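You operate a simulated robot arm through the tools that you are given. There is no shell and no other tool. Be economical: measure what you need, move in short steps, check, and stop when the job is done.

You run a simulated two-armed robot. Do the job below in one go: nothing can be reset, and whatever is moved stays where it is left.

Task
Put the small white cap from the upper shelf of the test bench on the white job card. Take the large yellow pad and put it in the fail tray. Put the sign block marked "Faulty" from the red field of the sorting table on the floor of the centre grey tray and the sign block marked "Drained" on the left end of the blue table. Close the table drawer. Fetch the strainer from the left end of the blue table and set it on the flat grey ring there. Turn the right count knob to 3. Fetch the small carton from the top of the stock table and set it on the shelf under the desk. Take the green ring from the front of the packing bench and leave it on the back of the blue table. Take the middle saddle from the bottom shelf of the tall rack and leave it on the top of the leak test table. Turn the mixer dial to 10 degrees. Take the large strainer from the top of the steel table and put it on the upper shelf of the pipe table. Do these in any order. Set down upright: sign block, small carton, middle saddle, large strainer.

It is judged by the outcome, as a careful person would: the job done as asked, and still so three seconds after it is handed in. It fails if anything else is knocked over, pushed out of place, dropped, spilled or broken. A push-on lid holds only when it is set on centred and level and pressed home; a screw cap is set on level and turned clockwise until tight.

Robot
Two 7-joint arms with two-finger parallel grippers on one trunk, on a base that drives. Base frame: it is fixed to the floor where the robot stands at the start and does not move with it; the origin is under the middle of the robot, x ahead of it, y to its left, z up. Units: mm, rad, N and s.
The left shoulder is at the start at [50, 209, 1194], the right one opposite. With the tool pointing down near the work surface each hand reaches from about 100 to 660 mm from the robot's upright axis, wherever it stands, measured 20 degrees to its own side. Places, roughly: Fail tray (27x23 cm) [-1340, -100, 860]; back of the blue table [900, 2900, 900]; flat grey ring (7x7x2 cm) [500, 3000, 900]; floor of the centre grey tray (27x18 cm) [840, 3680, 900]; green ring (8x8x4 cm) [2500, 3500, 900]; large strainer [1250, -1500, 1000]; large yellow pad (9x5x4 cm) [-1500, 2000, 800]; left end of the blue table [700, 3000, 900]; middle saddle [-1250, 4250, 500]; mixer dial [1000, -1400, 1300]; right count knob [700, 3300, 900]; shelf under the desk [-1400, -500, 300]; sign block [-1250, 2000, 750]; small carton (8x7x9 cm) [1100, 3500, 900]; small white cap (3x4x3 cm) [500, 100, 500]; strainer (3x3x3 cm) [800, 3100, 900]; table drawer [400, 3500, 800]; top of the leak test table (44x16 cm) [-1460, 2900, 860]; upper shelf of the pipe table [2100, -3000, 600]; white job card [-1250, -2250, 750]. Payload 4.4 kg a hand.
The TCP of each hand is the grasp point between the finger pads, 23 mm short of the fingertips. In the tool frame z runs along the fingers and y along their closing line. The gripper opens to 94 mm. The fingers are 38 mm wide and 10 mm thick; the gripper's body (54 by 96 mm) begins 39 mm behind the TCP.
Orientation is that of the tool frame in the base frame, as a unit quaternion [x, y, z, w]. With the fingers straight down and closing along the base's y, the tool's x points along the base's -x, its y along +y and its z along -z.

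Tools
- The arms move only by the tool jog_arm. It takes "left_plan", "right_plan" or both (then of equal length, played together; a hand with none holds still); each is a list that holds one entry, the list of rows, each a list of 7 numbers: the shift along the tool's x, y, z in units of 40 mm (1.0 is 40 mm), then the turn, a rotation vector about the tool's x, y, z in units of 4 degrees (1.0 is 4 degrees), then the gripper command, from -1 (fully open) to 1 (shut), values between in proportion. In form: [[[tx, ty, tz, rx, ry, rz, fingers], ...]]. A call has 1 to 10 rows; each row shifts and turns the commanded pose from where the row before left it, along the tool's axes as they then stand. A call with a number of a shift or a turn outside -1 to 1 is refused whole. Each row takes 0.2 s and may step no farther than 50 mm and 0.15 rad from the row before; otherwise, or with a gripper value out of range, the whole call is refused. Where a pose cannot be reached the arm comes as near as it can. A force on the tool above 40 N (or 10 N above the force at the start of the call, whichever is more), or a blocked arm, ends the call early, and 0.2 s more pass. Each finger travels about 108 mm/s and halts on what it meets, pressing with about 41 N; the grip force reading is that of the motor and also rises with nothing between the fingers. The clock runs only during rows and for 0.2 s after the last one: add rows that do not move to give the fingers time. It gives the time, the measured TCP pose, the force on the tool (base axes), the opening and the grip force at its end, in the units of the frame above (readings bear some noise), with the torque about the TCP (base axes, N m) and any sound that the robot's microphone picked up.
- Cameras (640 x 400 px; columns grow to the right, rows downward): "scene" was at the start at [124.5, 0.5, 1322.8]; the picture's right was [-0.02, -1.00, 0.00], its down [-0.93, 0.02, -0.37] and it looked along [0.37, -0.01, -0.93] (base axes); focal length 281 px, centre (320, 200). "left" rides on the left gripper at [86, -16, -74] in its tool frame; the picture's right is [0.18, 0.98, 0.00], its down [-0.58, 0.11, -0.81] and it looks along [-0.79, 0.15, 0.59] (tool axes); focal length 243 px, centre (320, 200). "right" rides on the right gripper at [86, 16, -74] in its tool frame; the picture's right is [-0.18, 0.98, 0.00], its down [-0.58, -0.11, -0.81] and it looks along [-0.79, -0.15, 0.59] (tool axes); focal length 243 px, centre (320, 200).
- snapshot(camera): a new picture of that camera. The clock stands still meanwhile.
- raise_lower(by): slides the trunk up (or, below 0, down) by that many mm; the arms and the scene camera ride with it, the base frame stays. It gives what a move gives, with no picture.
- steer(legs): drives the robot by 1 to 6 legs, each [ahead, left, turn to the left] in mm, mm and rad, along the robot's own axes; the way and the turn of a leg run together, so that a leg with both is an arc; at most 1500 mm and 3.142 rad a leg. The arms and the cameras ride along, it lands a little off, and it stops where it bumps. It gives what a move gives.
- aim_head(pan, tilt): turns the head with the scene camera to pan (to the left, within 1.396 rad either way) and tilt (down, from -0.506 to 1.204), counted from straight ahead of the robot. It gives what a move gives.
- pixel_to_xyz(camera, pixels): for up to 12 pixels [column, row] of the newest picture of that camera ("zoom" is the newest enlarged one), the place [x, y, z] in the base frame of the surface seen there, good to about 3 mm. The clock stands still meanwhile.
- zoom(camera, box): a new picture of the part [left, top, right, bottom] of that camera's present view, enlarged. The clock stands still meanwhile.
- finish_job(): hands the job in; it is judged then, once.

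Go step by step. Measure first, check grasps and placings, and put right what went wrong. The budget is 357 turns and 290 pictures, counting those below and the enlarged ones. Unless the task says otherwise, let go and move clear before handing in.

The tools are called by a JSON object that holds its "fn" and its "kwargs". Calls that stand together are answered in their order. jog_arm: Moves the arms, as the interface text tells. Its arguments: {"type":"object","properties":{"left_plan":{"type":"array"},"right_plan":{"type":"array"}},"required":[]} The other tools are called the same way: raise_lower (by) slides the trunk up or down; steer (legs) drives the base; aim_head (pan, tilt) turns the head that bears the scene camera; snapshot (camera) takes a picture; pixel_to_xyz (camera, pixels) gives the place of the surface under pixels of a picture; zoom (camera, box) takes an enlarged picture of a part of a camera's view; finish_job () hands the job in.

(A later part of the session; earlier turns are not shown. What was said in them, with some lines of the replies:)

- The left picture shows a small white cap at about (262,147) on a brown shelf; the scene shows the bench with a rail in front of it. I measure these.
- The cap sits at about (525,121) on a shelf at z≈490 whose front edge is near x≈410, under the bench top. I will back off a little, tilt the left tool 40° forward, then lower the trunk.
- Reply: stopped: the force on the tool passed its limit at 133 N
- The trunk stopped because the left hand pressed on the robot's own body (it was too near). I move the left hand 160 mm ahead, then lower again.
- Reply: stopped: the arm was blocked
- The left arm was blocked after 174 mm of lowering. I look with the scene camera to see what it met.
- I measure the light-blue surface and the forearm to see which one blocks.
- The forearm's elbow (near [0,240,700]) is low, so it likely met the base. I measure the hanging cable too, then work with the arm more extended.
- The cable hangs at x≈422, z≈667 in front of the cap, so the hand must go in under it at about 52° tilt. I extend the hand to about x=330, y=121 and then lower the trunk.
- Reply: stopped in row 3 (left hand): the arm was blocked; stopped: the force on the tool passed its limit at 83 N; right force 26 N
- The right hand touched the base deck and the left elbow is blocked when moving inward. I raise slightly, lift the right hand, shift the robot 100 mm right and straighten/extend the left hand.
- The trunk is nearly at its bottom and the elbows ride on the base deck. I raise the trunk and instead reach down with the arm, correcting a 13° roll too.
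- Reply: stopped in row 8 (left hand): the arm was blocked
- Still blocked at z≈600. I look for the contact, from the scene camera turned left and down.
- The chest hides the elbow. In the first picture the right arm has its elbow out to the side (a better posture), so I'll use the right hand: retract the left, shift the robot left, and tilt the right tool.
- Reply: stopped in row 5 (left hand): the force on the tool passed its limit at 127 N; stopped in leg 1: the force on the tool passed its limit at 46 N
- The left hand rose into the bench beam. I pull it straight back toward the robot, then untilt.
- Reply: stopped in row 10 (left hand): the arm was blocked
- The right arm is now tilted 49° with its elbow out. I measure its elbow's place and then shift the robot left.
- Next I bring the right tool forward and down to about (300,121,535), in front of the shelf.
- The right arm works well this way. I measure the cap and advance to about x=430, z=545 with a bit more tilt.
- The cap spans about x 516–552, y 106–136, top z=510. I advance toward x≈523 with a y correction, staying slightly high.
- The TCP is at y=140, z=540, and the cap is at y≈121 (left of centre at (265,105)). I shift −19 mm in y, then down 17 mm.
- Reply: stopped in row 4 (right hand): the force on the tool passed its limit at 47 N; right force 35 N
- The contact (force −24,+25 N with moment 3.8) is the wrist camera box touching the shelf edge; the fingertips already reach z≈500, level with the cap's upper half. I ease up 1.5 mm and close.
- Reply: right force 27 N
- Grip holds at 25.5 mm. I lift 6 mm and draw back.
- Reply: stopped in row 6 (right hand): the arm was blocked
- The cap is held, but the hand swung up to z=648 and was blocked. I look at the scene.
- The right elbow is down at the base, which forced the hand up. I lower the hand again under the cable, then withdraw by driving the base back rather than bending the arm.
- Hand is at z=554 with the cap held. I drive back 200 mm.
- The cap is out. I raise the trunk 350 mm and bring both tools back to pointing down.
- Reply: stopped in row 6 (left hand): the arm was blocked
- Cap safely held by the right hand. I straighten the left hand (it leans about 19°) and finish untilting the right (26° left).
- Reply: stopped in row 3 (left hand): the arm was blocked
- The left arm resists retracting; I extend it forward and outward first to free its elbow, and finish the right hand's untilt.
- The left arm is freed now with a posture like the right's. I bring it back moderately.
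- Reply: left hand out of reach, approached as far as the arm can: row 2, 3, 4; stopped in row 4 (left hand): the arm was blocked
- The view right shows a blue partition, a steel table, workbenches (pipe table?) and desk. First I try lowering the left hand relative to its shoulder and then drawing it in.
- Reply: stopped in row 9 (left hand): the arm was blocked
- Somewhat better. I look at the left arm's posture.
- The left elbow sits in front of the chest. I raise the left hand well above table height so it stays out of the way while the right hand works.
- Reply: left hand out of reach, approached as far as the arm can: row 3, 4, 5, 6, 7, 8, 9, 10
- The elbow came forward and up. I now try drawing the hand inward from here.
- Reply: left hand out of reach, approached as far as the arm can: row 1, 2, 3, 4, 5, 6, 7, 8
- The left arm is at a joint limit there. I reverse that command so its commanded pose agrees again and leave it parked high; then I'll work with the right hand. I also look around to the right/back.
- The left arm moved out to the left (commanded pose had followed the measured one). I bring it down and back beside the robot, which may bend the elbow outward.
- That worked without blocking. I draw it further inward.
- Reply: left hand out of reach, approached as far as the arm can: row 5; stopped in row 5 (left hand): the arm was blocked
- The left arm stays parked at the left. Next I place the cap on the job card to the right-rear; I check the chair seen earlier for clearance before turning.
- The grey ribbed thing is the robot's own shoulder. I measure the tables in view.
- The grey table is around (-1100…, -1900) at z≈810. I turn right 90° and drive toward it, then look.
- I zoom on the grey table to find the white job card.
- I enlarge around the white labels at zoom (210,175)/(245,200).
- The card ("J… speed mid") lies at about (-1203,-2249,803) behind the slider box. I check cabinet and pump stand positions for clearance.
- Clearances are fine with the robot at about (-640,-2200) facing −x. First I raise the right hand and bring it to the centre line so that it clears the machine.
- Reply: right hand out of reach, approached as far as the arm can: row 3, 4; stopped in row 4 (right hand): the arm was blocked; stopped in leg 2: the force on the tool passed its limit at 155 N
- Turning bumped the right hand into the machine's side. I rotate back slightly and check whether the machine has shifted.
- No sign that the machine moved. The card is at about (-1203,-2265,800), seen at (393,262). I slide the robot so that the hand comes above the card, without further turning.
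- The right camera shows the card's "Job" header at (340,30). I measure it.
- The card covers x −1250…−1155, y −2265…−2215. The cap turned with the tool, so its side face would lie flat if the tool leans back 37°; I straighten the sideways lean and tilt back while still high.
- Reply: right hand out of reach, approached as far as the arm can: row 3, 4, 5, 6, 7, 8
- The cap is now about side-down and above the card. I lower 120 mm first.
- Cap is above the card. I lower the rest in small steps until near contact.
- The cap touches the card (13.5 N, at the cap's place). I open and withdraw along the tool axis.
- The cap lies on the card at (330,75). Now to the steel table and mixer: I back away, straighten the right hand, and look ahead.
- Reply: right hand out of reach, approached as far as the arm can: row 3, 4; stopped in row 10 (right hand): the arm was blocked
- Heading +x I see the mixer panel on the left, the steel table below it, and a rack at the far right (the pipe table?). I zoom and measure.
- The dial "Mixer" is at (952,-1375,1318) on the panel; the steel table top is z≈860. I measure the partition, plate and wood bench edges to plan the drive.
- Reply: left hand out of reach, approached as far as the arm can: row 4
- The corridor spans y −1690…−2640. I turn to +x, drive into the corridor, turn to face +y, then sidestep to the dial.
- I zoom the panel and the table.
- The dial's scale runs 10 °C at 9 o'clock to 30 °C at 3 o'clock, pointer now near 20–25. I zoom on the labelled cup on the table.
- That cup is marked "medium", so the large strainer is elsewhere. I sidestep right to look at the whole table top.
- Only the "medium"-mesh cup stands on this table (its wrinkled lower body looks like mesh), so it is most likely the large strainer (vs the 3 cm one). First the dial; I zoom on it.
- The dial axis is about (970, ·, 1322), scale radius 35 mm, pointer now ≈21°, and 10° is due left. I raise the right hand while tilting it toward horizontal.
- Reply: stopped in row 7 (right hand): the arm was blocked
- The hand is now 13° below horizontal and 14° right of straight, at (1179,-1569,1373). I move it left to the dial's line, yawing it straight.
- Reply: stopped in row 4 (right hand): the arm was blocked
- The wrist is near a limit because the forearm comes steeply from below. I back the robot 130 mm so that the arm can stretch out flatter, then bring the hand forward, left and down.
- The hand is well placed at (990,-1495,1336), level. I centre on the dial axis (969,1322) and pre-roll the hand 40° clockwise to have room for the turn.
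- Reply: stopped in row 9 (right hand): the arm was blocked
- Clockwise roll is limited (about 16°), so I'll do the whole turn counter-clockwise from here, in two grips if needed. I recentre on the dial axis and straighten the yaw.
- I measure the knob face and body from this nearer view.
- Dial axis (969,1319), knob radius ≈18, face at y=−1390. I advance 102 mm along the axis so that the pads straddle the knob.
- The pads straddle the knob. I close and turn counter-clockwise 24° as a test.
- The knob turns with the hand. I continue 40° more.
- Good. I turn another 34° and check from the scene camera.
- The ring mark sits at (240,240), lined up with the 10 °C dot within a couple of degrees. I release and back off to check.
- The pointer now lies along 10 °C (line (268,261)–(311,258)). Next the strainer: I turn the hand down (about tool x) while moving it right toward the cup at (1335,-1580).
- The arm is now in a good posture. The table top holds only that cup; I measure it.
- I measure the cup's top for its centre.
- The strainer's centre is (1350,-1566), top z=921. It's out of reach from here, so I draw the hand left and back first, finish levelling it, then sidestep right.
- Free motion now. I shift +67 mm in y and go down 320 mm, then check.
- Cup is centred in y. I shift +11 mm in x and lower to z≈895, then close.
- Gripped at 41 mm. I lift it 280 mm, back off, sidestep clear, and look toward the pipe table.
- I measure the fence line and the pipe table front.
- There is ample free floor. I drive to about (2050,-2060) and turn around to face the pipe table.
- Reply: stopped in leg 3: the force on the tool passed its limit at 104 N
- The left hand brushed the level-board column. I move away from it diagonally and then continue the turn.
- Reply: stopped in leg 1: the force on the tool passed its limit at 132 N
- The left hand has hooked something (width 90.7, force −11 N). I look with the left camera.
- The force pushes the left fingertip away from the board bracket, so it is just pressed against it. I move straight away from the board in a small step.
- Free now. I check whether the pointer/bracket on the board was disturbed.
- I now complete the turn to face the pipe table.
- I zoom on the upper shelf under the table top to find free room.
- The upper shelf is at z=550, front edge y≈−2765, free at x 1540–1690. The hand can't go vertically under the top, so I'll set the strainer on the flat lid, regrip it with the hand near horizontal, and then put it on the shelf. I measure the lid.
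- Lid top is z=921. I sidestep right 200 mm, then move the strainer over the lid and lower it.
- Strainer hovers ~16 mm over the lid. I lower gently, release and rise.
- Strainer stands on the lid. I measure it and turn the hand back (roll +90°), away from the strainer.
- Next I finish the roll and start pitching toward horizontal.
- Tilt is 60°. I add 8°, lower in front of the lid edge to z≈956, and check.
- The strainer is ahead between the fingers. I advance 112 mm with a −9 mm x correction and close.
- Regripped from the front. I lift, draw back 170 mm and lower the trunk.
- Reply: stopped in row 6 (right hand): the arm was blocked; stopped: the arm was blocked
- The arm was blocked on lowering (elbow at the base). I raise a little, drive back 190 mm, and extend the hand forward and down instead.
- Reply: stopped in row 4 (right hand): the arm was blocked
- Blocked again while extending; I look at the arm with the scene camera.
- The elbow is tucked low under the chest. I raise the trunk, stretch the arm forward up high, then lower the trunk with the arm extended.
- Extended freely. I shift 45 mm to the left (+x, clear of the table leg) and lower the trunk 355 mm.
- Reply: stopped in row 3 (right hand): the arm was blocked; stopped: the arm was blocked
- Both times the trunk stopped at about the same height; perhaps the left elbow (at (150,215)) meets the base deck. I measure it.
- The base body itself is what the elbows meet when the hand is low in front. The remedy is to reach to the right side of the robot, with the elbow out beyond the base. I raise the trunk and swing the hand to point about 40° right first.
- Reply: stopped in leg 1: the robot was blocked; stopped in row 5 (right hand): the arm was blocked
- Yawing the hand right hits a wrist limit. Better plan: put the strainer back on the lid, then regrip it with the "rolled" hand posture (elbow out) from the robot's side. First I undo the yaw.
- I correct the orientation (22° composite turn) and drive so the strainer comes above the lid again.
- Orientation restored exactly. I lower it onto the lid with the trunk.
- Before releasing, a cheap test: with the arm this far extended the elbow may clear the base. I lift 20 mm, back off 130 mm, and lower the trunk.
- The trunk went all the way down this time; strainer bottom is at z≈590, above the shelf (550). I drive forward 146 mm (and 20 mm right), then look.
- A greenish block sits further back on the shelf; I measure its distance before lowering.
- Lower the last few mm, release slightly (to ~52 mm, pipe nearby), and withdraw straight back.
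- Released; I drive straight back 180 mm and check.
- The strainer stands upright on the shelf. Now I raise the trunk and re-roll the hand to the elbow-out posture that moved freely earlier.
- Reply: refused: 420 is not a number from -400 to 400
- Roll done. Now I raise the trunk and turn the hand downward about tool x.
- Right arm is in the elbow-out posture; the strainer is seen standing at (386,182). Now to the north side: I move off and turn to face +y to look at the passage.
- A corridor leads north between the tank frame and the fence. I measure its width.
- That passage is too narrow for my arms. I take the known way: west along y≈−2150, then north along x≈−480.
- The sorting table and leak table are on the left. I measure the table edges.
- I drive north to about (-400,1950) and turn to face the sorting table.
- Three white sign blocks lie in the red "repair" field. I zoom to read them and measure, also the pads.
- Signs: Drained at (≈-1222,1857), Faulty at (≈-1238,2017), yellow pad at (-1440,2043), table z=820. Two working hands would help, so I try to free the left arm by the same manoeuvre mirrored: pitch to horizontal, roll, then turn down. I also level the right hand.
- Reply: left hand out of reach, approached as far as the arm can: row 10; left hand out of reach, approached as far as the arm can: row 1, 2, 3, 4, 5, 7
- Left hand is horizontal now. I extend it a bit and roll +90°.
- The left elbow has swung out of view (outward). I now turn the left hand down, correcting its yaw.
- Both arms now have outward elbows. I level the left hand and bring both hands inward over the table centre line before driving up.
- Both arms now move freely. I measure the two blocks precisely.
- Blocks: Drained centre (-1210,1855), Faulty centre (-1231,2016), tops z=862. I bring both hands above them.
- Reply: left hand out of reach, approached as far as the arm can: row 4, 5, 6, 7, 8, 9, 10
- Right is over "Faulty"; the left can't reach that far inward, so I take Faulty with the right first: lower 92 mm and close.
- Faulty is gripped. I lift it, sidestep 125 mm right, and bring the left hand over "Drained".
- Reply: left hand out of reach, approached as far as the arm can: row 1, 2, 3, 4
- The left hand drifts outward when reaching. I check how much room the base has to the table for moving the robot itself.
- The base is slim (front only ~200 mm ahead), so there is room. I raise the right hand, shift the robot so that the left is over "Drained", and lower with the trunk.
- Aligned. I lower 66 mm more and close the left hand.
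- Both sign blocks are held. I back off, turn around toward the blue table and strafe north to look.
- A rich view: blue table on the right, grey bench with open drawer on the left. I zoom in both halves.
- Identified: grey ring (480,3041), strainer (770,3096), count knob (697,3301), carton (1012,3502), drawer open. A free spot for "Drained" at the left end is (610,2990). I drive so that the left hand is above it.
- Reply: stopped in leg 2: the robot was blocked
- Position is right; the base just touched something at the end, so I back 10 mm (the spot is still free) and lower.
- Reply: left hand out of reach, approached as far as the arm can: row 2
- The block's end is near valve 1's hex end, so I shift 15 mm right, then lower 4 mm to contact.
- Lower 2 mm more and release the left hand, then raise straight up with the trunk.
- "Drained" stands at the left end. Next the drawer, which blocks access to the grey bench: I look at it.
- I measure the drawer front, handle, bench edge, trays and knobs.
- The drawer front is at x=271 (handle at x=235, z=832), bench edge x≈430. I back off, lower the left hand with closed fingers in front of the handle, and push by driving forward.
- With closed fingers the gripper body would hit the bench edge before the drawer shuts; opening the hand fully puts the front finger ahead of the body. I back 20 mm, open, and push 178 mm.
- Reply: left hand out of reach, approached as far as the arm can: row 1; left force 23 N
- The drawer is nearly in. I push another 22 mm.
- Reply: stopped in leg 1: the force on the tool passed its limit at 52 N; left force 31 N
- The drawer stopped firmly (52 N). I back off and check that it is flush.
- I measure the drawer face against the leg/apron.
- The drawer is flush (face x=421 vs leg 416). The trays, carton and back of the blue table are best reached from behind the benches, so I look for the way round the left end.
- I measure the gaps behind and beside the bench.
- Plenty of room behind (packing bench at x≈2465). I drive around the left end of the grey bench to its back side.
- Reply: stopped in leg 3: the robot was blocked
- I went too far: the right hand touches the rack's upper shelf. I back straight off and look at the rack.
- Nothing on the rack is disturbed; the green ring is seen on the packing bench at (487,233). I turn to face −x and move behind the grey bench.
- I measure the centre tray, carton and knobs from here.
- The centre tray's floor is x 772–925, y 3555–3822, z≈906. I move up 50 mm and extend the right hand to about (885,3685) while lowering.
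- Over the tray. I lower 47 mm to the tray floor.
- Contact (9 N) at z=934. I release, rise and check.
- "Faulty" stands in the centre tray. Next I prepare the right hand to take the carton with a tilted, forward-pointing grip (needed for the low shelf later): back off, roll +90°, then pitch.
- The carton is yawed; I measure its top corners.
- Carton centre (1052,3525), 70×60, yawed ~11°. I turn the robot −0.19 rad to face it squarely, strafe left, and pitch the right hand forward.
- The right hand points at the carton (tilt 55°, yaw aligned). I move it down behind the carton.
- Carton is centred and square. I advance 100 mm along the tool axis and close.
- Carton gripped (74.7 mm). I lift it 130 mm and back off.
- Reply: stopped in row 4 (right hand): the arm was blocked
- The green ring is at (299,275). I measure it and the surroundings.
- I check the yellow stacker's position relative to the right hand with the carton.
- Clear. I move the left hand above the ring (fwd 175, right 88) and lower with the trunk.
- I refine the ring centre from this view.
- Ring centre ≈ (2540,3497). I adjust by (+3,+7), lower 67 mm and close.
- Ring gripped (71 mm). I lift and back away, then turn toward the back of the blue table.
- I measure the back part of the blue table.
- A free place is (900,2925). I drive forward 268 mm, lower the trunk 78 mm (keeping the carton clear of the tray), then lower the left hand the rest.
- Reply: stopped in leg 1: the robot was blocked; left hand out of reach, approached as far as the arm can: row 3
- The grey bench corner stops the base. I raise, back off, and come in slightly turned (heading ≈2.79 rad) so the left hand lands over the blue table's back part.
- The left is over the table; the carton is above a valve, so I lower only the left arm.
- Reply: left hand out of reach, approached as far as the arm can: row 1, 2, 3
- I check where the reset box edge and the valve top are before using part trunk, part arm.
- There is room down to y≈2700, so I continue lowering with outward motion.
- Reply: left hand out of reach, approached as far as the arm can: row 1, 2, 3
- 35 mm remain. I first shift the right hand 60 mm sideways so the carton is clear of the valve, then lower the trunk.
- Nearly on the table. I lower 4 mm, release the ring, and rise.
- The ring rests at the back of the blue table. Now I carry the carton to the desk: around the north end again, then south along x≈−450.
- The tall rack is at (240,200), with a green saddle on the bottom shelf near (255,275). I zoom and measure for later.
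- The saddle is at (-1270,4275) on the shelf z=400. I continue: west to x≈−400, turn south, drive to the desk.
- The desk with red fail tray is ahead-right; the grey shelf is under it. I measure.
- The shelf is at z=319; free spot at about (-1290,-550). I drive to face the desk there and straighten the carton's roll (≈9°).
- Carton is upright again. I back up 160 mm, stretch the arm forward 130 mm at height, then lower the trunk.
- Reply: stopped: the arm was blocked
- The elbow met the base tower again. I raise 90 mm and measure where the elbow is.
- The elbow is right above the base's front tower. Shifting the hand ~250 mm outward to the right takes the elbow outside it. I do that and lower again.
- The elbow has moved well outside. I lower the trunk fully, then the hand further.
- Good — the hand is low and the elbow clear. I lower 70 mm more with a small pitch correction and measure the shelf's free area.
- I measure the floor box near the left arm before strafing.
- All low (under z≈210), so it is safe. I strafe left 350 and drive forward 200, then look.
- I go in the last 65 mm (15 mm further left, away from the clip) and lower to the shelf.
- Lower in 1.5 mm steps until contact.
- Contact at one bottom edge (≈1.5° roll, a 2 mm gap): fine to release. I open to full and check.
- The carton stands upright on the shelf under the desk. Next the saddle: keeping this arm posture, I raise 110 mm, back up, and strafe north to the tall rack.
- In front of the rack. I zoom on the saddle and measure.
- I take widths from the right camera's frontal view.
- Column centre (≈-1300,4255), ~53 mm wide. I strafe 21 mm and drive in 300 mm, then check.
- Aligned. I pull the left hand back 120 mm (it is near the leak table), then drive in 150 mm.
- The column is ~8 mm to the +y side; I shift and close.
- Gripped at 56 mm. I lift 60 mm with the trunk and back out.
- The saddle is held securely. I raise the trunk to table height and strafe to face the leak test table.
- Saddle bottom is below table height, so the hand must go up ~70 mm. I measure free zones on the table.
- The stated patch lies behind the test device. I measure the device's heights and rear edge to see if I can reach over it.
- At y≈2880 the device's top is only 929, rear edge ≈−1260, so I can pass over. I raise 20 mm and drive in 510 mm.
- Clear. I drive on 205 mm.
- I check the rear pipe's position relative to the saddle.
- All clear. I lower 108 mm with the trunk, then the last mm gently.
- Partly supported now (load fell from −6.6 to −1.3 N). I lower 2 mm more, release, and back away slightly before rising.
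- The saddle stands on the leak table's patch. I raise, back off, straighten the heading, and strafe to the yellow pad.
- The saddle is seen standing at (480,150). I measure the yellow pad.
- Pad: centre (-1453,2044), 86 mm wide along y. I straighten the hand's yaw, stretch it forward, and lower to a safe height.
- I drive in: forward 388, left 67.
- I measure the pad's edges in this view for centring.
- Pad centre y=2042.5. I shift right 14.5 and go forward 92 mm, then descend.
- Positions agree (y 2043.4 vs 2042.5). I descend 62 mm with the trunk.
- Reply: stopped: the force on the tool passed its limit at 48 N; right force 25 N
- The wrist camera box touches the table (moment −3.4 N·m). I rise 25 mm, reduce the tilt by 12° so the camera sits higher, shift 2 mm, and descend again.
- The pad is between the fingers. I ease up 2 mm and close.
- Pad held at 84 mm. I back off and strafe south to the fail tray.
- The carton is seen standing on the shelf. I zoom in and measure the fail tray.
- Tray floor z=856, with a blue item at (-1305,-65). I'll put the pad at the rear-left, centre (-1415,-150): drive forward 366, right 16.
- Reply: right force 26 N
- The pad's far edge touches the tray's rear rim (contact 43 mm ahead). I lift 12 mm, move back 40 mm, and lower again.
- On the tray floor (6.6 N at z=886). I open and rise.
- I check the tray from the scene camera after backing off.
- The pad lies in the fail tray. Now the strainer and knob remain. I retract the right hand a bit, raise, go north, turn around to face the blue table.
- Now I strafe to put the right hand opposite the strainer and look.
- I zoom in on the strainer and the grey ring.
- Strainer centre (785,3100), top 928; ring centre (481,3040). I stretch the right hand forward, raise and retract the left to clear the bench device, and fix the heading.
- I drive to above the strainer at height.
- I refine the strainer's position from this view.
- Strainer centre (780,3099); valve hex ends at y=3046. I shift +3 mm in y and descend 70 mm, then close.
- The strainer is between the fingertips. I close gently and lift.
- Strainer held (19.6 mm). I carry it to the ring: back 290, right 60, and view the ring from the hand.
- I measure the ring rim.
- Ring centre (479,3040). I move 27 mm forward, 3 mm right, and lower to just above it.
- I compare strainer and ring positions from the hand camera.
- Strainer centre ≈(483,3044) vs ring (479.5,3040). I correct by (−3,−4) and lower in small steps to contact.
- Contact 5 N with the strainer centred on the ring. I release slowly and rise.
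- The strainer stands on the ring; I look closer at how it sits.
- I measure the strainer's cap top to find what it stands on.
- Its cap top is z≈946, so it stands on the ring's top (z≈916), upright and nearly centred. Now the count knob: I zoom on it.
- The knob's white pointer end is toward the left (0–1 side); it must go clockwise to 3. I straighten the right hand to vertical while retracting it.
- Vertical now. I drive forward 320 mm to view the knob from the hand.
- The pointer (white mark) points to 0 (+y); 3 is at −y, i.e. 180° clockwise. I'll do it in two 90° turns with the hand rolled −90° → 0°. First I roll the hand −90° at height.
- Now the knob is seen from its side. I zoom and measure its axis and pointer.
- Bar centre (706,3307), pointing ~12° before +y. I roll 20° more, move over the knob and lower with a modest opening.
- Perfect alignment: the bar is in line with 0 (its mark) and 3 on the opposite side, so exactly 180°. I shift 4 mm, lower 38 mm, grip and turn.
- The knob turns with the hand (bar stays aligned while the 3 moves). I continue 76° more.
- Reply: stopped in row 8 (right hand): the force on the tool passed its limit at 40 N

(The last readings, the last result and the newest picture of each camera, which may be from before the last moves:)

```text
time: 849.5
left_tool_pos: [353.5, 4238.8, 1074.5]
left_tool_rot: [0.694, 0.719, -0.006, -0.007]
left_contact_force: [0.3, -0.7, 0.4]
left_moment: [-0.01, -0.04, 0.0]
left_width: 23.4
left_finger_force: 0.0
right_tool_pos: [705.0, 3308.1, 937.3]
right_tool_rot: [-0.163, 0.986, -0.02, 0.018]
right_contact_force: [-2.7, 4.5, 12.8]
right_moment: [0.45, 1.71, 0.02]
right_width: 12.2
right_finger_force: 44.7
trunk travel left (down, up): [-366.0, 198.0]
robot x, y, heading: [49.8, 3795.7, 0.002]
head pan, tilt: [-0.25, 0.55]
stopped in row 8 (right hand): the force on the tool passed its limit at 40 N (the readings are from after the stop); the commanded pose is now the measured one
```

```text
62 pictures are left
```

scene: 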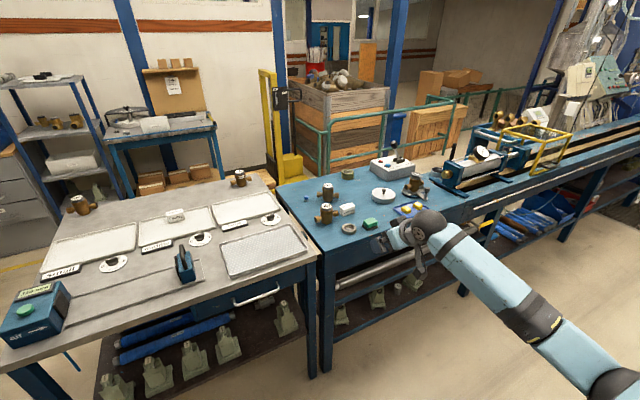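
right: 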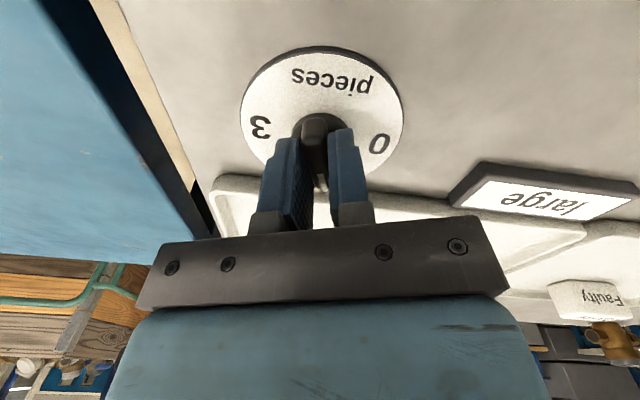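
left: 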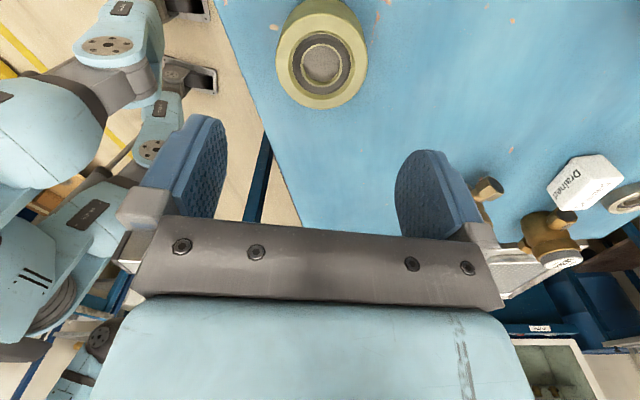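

The fingers have climbed onto the bar itself (12 mm), a good grip; about 81° are done. I continue as far as the wrist allows.

{"fn": "jog_arm", "kwargs": {"right_plan": [[[0, 0, 0, 0, 0, 1, 0.9], [0, 0, 0, 0, 0, 1, 0.9], [0, 0, 0, 0, 0, 1, 0.9], [0, 0, 0, 0, 0, 1, 0.9], [0, 0, 0, 0, 0, 1, 0.9], [0, 0, 0, 0, 0, 1, 0.9], [0, 0, 0, 0, 0, 1, 0.9], [0, 0, 0, 0, 0, 0, 0.9]]]}}

{"fn": "snapshot", "kwargs": {"camera": "right"}}

```text
time: 851.4
left_tool_pos: [354.6, 4237.8, 1075.0]
left_tool_rot: [0.694, 0.72, -0.005, -0.007]
left_contact_force: [0.2, -0.5, 1.0]
left_moment: [0.03, 0.0, 0.0]
left_width: 23.9
left_finger_force: 0.0
right_tool_pos: [705.5, 3308.0, 936.5]
right_tool_rot: [0.08, 0.996, -0.016, 0.023]
right_contact_force: [0.8, 2.2, 17.4]
right_moment: [1.01, 1.16, 0.0]
right_width: 12.1
right_finger_force: 44.4
trunk travel left (down, up): [-366.0, 198.0]
robot x, y, heading: [53.8, 3792.8, 0.003]
head pan, tilt: [-0.25, 0.55]
```

```text
61 pictures are left
```

right: 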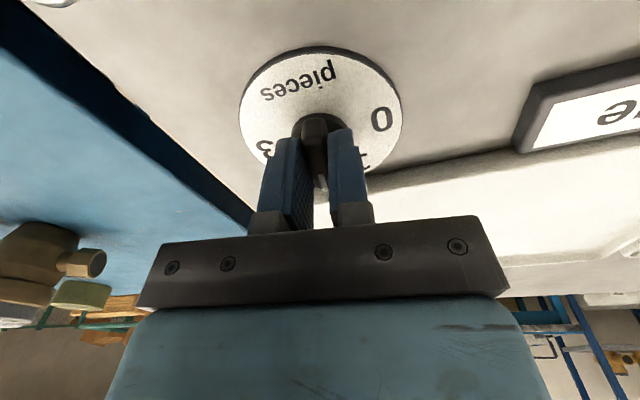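

No limit yet (109° done). I continue 40° more.

{"fn": "jog_arm", "kwargs": {"right_plan": [[[0, 0, 0, 0, 0, 1, 0.9], [0, 0, 0, 0, 0, 1, 0.9], [0, 0, 0, 0, 0, 1, 0.9], [0, 0, 0, 0, 0, 1, 0.9], [0, 0, 0, 0, 0, 1, 0.9], [0, 0, 0, 0, 0, 1, 0.9], [0, 0, 0, 0, 0, 1, 0.9], [0, 0, 0, 0, 0, 1, 0.9], [0, 0, 0, 0, 0, 1, 0.9], [0, 0, 0, 0, 0, 1, 0.9]]]}}

{"fn": "snapshot", "kwargs": {"camera": "right"}}

```text
time: 853.5
left_tool_pos: [353.3, 4237.7, 1074.1]
left_tool_rot: [0.695, 0.719, -0.006, -0.007]
left_contact_force: [0.3, -0.6, -0.9]
left_moment: [-0.01, 0.01, 0.02]
left_width: 23.3
left_finger_force: 0.0
right_tool_pos: [703.7, 3308.1, 936.4]
right_tool_rot: [0.416, 0.909, -0.008, 0.027]
right_contact_force: [3.7, 0.6, 18.0]
right_moment: [-0.7, 0.26, 0.01]
right_width: 12.0
right_finger_force: 44.8
trunk travel left (down, up): [-366.0, 198.0]
robot x, y, heading: [56.6, 3794.1, 0.005]
head pan, tilt: [-0.25, 0.55]
```

```text
60 pictures are left
```

right: 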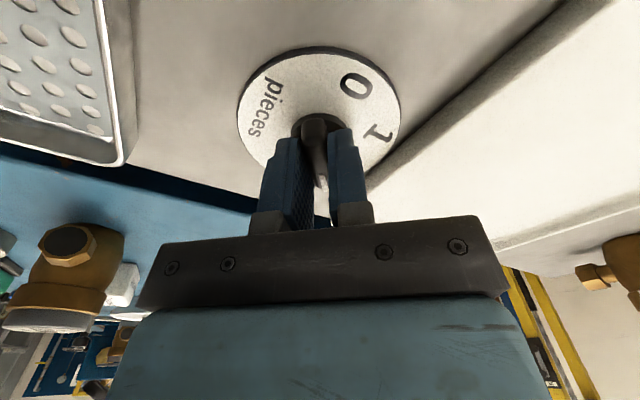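

149° done; the "0" is now approaching the opposite side. I turn the remaining 31°.

{"fn": "jog_arm", "kwargs": {"right_plan": [[[0, 0, 0, 0, 0, 1, 0.9], [0, 0, 0, 0, 0, 1, 0.9], [0, 0, 0, 0, 0, 1, 0.9], [0, 0, 0, 0, 0, 1, 0.9], [0, 0, 0, 0, 0, 1, 0.9], [0, 0, 0, 0, 0, 1, 0.9], [0, 0, 0, 0, 0, 1, 0.9], [0, 0, 0, 0, 0, 0.7, 0.9], [0, 0, 0, 0, 0, 0, 0.9]]]}}

{"fn": "snapshot", "kwargs": {"camera": "right"}}

```text
time: 855.5
left_tool_pos: [353.1, 4237.9, 1075.1]
left_tool_rot: [0.695, 0.719, -0.005, -0.006]
left_contact_force: [-0.2, 0.2, 0.0]
left_moment: [0.0, 0.01, 0.0]
left_width: 23.5
left_finger_force: 0.0
right_tool_pos: [705.5, 3307.3, 937.5]
right_tool_rot: [0.643, 0.765, 0.0, 0.027]
right_contact_force: [-4.6, 2.3, 16.6]
right_moment: [-0.64, 0.85, 0.0]
right_width: 12.3
right_finger_force: 44.9
trunk travel left (down, up): [-366.0, 198.0]
robot x, y, heading: [53.6, 3790.6, 0.004]
head pan, tilt: [-0.25, 0.55]
```

```text
59 pictures are left
```

right: 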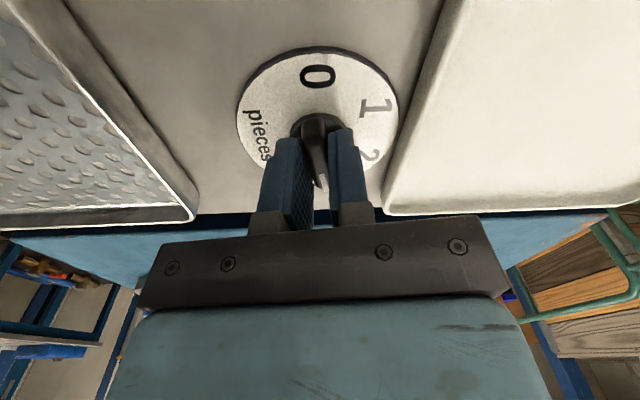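

The 0 is exactly opposite now (180°). I release, rise and check the pointer.

{"fn": "jog_arm", "kwargs": {"right_plan": [[[0, 0, 0, 0, 0, 0, 0.4], [0, 0, 0, 0, 0, 0, -0.2], [0, 0, 0, 0, 0, 0, -0.2]]]}}

{"fn": "raise_lower", "kwargs": {"by": 110}}

{"fn": "zoom", "kwargs": {"camera": "right", "box": [220, 0, 420, 130]}}

```text
time: 856.4
left_tool_pos: [355.6, 4237.8, 1073.6]
left_tool_rot: [0.694, 0.72, -0.005, -0.008]
left_contact_force: [-0.5, -0.4, -0.3]
left_moment: [-0.01, 0.0, -0.01]
left_width: 23.3
left_finger_force: 0.0
right_tool_pos: [706.0, 3307.1, 935.0]
right_tool_rot: [0.642, 0.766, -0.001, 0.025]
right_contact_force: [0.2, 1.2, -0.4]
right_moment: [-0.01, 0.01, 0.01]
right_width: 56.3
right_finger_force: 0.0
trunk travel left (down, up): [-366.0, 198.0]
robot x, y, heading: [50.8, 3795.4, -0.002]
head pan, tilt: [-0.25, 0.55]
```

```text
time: 857.8
left_tool_pos: [354.9, 4238.6, 1184.6]
left_tool_rot: [0.695, 0.719, -0.005, -0.008]
left_contact_force: [0.7, 0.0, 0.6]
left_moment: [-0.01, -0.01, -0.01]
left_width: 23.5
left_finger_force: 0.1
right_tool_pos: [706.8, 3305.7, 1044.7]
right_tool_rot: [0.643, 0.766, 0.0, 0.026]
right_contact_force: [-0.4, -0.5, -0.4]
right_moment: [-0.01, 0.04, -0.01]
right_width: 56.6
right_finger_force: 0.1
trunk travel left (down, up): [-476.0, 88.0]
robot x, y, heading: [51.9, 3796.2, 0.004]
head pan, tilt: [-0.25, 0.55]
```

```text
3.08 times, centred on (320, 65) of right
```

zoom: 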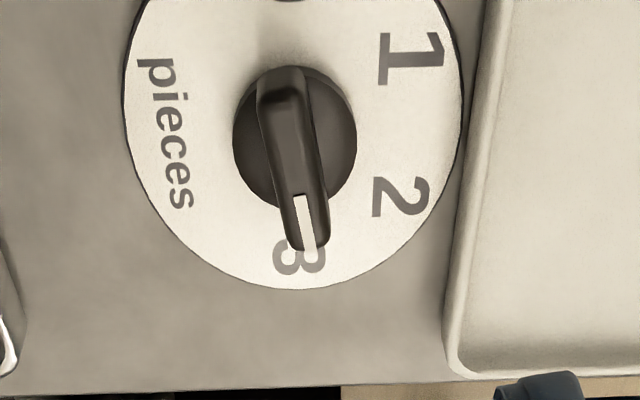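

The mark is near 3 but the bar looks ~8° short of the 0–3 line. I measure it.

{"fn": "pixel_to_xyz", "kwargs": {"camera": "zoom", "pixels": [[285, 95], [295, 150], [303, 205], [310, 240], [298, 262], [400, 195], [412, 60], [290, 5]]}}

```text
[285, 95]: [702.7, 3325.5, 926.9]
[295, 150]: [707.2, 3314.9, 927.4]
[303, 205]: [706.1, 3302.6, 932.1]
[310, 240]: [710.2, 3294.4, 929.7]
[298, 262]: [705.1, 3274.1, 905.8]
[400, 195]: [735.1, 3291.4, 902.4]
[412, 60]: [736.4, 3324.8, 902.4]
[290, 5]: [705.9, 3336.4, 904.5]
```

Judging by the labels, the pointer is about 9–10° short of 3. I go down again, grip and turn 10° more.

{"fn": "raise_lower", "kwargs": {"by": -108}}

{"fn": "jog_arm", "kwargs": {"right_plan": [[[0, 0, 0, 0, 0, 0, 0.4], [0, 0, 0, 0, 0, 0, 0.9], [0, 0, 0, 0, 0, 0, 0.9], [0, 0, 0, 0, 0, 0.9, 0.9], [0, 0, 0, 0, 0, 0.9, 0.9], [0, 0, 0, 0, 0, 0.8, 0.9], [0, 0, 0, 0, 0, 0, 0.9], [0, 0, 0, 0, 0, 0, 0.3], [0, 0, 0, 0, 0, 0, -0.3], [0, 0, 0, 0, 0, 0, -0.3]]]}}

{"fn": "raise_lower", "kwargs": {"by": 110}}

{"fn": "zoom", "kwargs": {"camera": "right", "box": [220, 0, 420, 130]}}

```text
time: 859.2
left_tool_pos: [355.8, 4236.3, 1077.4]
left_tool_rot: [0.694, 0.72, -0.006, -0.008]
left_contact_force: [-0.3, 0.2, -0.1]
left_moment: [-0.03, -0.01, -0.01]
left_width: 23.5
left_finger_force: 0.0
right_tool_pos: [705.9, 3305.2, 937.1]
right_tool_rot: [0.642, 0.766, 0.0, 0.026]
right_contact_force: [0.1, -0.1, 0.7]
right_moment: [-0.02, -0.03, -0.04]
right_width: 56.1
right_finger_force: 0.0
trunk travel left (down, up): [-368.0, 196.0]
robot x, y, heading: [52.2, 3798.4, 0.002]
head pan, tilt: [-0.25, 0.55]
```

```text
time: 861.4
left_tool_pos: [354.8, 4237.0, 1078.0]
left_tool_rot: [0.695, 0.719, -0.006, -0.008]
left_contact_force: [0.1, -0.2, -0.1]
left_moment: [0.01, -0.02, 0.02]
left_width: 23.6
left_finger_force: 0.1
right_tool_pos: [706.5, 3306.0, 937.2]
right_tool_rot: [0.709, 0.705, 0.003, 0.026]
right_contact_force: [-1.0, -0.1, -0.4]
right_moment: [0.0, 0.01, -0.03]
right_width: 61.2
right_finger_force: 0.0
trunk travel left (down, up): [-368.0, 196.0]
robot x, y, heading: [52.3, 3796.9, -0.006]
head pan, tilt: [-0.25, 0.55]
```

```text
time: 862.8
left_tool_pos: [354.5, 4237.2, 1186.6]
left_tool_rot: [0.695, 0.719, -0.006, -0.008]
left_contact_force: [-0.5, 0.5, 0.5]
left_moment: [0.01, -0.01, -0.02]
left_width: 23.6
left_finger_force: 0.2
right_tool_pos: [706.0, 3306.3, 1046.5]
right_tool_rot: [0.709, 0.704, 0.002, 0.026]
right_contact_force: [0.4, -0.8, -0.7]
right_moment: [-0.01, -0.02, -0.01]
right_width: 61.1
right_finger_force: 0.1
trunk travel left (down, up): [-478.0, 86.0]
robot x, y, heading: [49.2, 3792.5, -0.003]
head pan, tilt: [-0.25, 0.55]
```

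```text
3.08 times, centred on (320, 65) of right
```

zoom: 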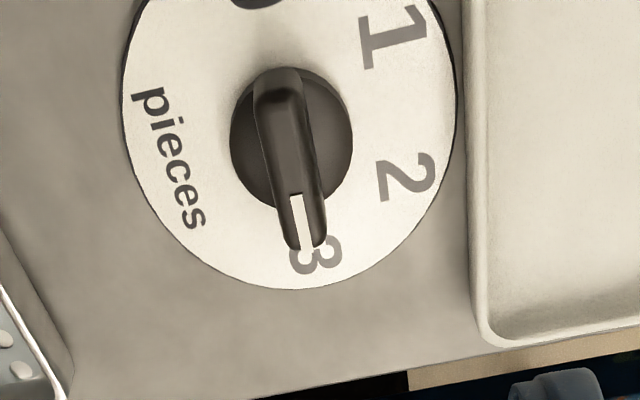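

Now the bar's direction (8.7°) nearly matches the 3's (≈11°). I verify from the scene camera.

{"fn": "steer", "kwargs": {"legs": [[-250, 0, 0]]}}

{"fn": "aim_head", "kwargs": {"pan": -0.45, "tilt": 0.55}}

{"fn": "snapshot", "kwargs": {"camera": "scene"}}

```text
time: 864.6
left_tool_pos: [108.9, 4236.7, 1187.0]
left_tool_rot: [0.696, 0.718, -0.005, -0.008]
left_contact_force: [0.5, 0.3, 1.0]
left_moment: [0.0, 0.02, -0.05]
left_width: 23.5
left_finger_force: 0.1
right_tool_pos: [456.0, 3304.9, 1047.3]
right_tool_rot: [0.711, 0.703, 0.001, 0.025]
right_contact_force: [-0.6, 0.0, 0.3]
right_moment: [0.02, 0.0, -0.02]
right_width: 61.2
right_finger_force: 0.0
trunk travel left (down, up): [-478.0, 86.0]
robot x, y, heading: [-197.5, 3796.0, -0.005]
head pan, tilt: [-0.25, 0.55]
```

```text
time: 865.3
left_tool_pos: [108.3, 4237.0, 1187.0]
left_tool_rot: [0.696, 0.718, -0.005, -0.008]
left_contact_force: [-0.6, -1.0, 0.3]
left_moment: [0.01, 0.02, 0.01]
left_width: 23.5
left_finger_force: 0.1
right_tool_pos: [455.5, 3305.4, 1047.9]
right_tool_rot: [0.711, 0.703, 0.002, 0.026]
right_contact_force: [-0.4, 0.6, -0.4]
right_moment: [-0.01, 0.0, -0.02]
right_width: 61.2
right_finger_force: 0.1
trunk travel left (down, up): [-478.0, 86.0]
robot x, y, heading: [-196.7, 3796.4, -0.008]
head pan, tilt: [-0.45, 0.55]
```

```text
56 pictures are left
```

scene: 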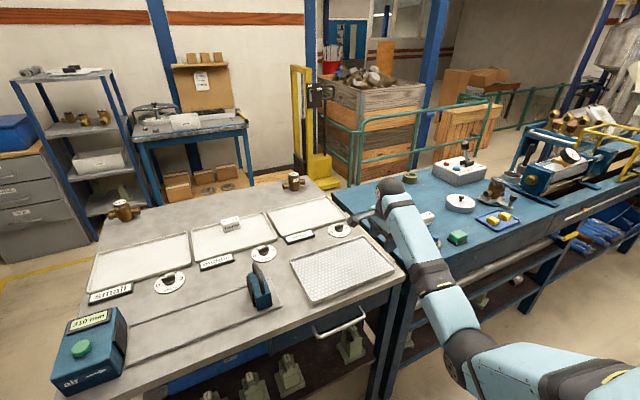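

{"fn": "zoom", "kwargs": {"camera": "scene", "box": [320, 215, 360, 245]}}

{"fn": "zoom", "kwargs": {"camera": "scene", "box": [235, 238, 295, 280]}}

```text
13.33 times, centred on (340, 230) of scene
```

zoom: 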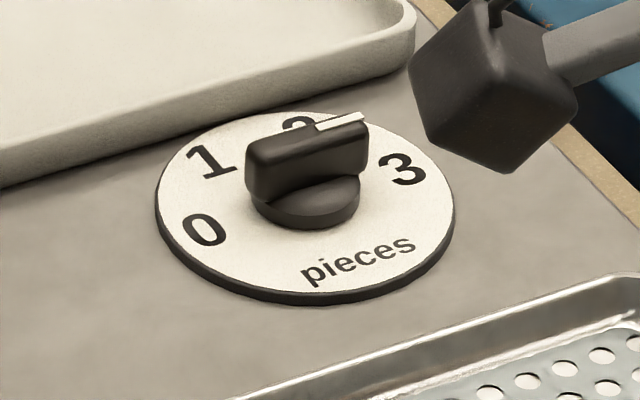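

```text
9.52 times, centred on (265, 259) of scene
```

zoom: 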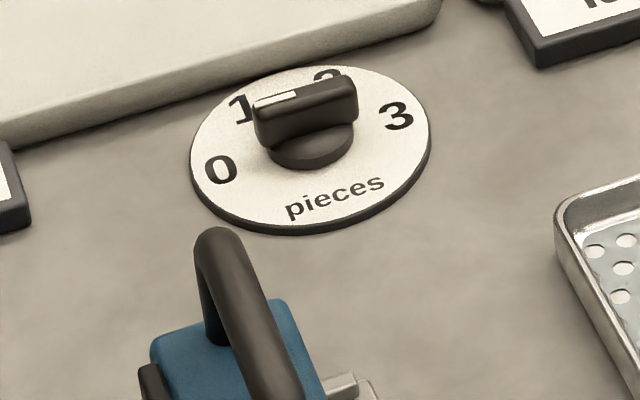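

The right knob's bar lies along the 0–3 line with its white mark toward 3 (compare the untouched middle knob). I back off further and do a last check of the strainer on its ring.

{"fn": "steer", "kwargs": {"legs": [[-250, 250, 0]]}}

{"fn": "snapshot", "kwargs": {"camera": "scene"}}

```text
time: 868.2
left_tool_pos: [-140.9, 4491.3, 1187.9]
left_tool_rot: [0.694, 0.72, -0.006, -0.008]
left_contact_force: [0.1, 0.3, 0.3]
left_moment: [0.03, -0.02, -0.03]
left_width: 23.6
left_finger_force: 0.1
right_tool_pos: [210.3, 3560.8, 1047.6]
right_tool_rot: [0.709, 0.705, 0.001, 0.026]
right_contact_force: [-0.2, 0.1, 0.0]
right_moment: [-0.02, -0.02, 0.0]
right_width: 61.2
right_finger_force: 0.1
trunk travel left (down, up): [-478.0, 86.0]
robot x, y, heading: [-445.7, 4047.4, -0.003]
head pan, tilt: [-0.45, 0.55]
```

```text
53 pictures are left
```

scene: 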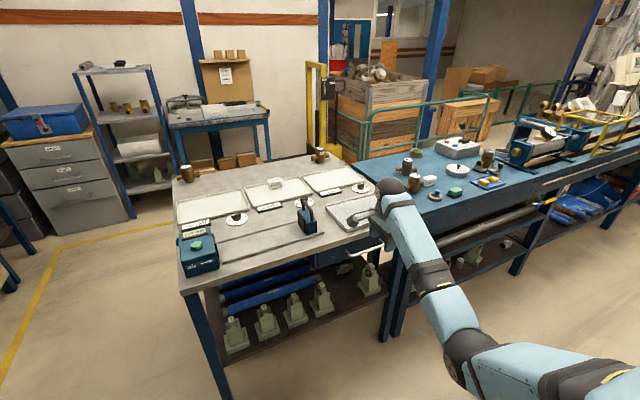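

{"fn": "zoom", "kwargs": {"camera": "scene", "box": [385, 130, 515, 210]}}

{"fn": "zoom", "kwargs": {"camera": "scene", "box": [170, 150, 400, 290]}}

```text
4.92 times, centred on (450, 170) of scene
```

zoom: 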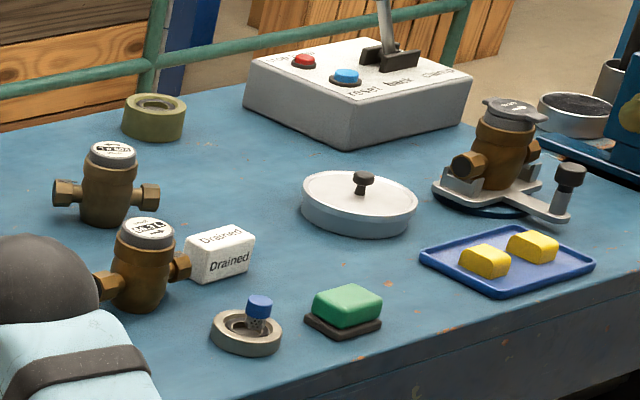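

```text
2.78 times, centred on (285, 220) of scene
```

zoom: 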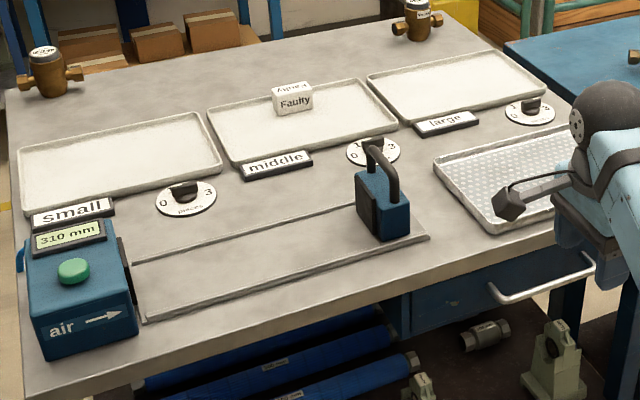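

Everything is where it belongs: the strainer stands on the ring, both sign blocks and the green ring are in place, the drawer is shut, and the knob is on 3. The hands are clear, so I hand in.

{"fn": "finish_job", "kwargs": {}}

```text
The job is handed in.
```

I carried out all twelve parts of the job and handed it in; the result hasn't come back yet.

- **Placing:** The small strainer stands upright on the grey ring but about 7 mm off its centre. The right count knob's bar lines up with 3 to within a few degrees.
- **Large strainer:** The only strainer on the steel table was a metal mesh cup marked "medium". I took it to be the large one and put it on the pipe table's upper shelf.
- **Bumps along the way:** The hands knocked the machine on the grey table and the level-board column, and brushed the rack by the packing bench. When I checked, I saw no sign that any of them had moved.
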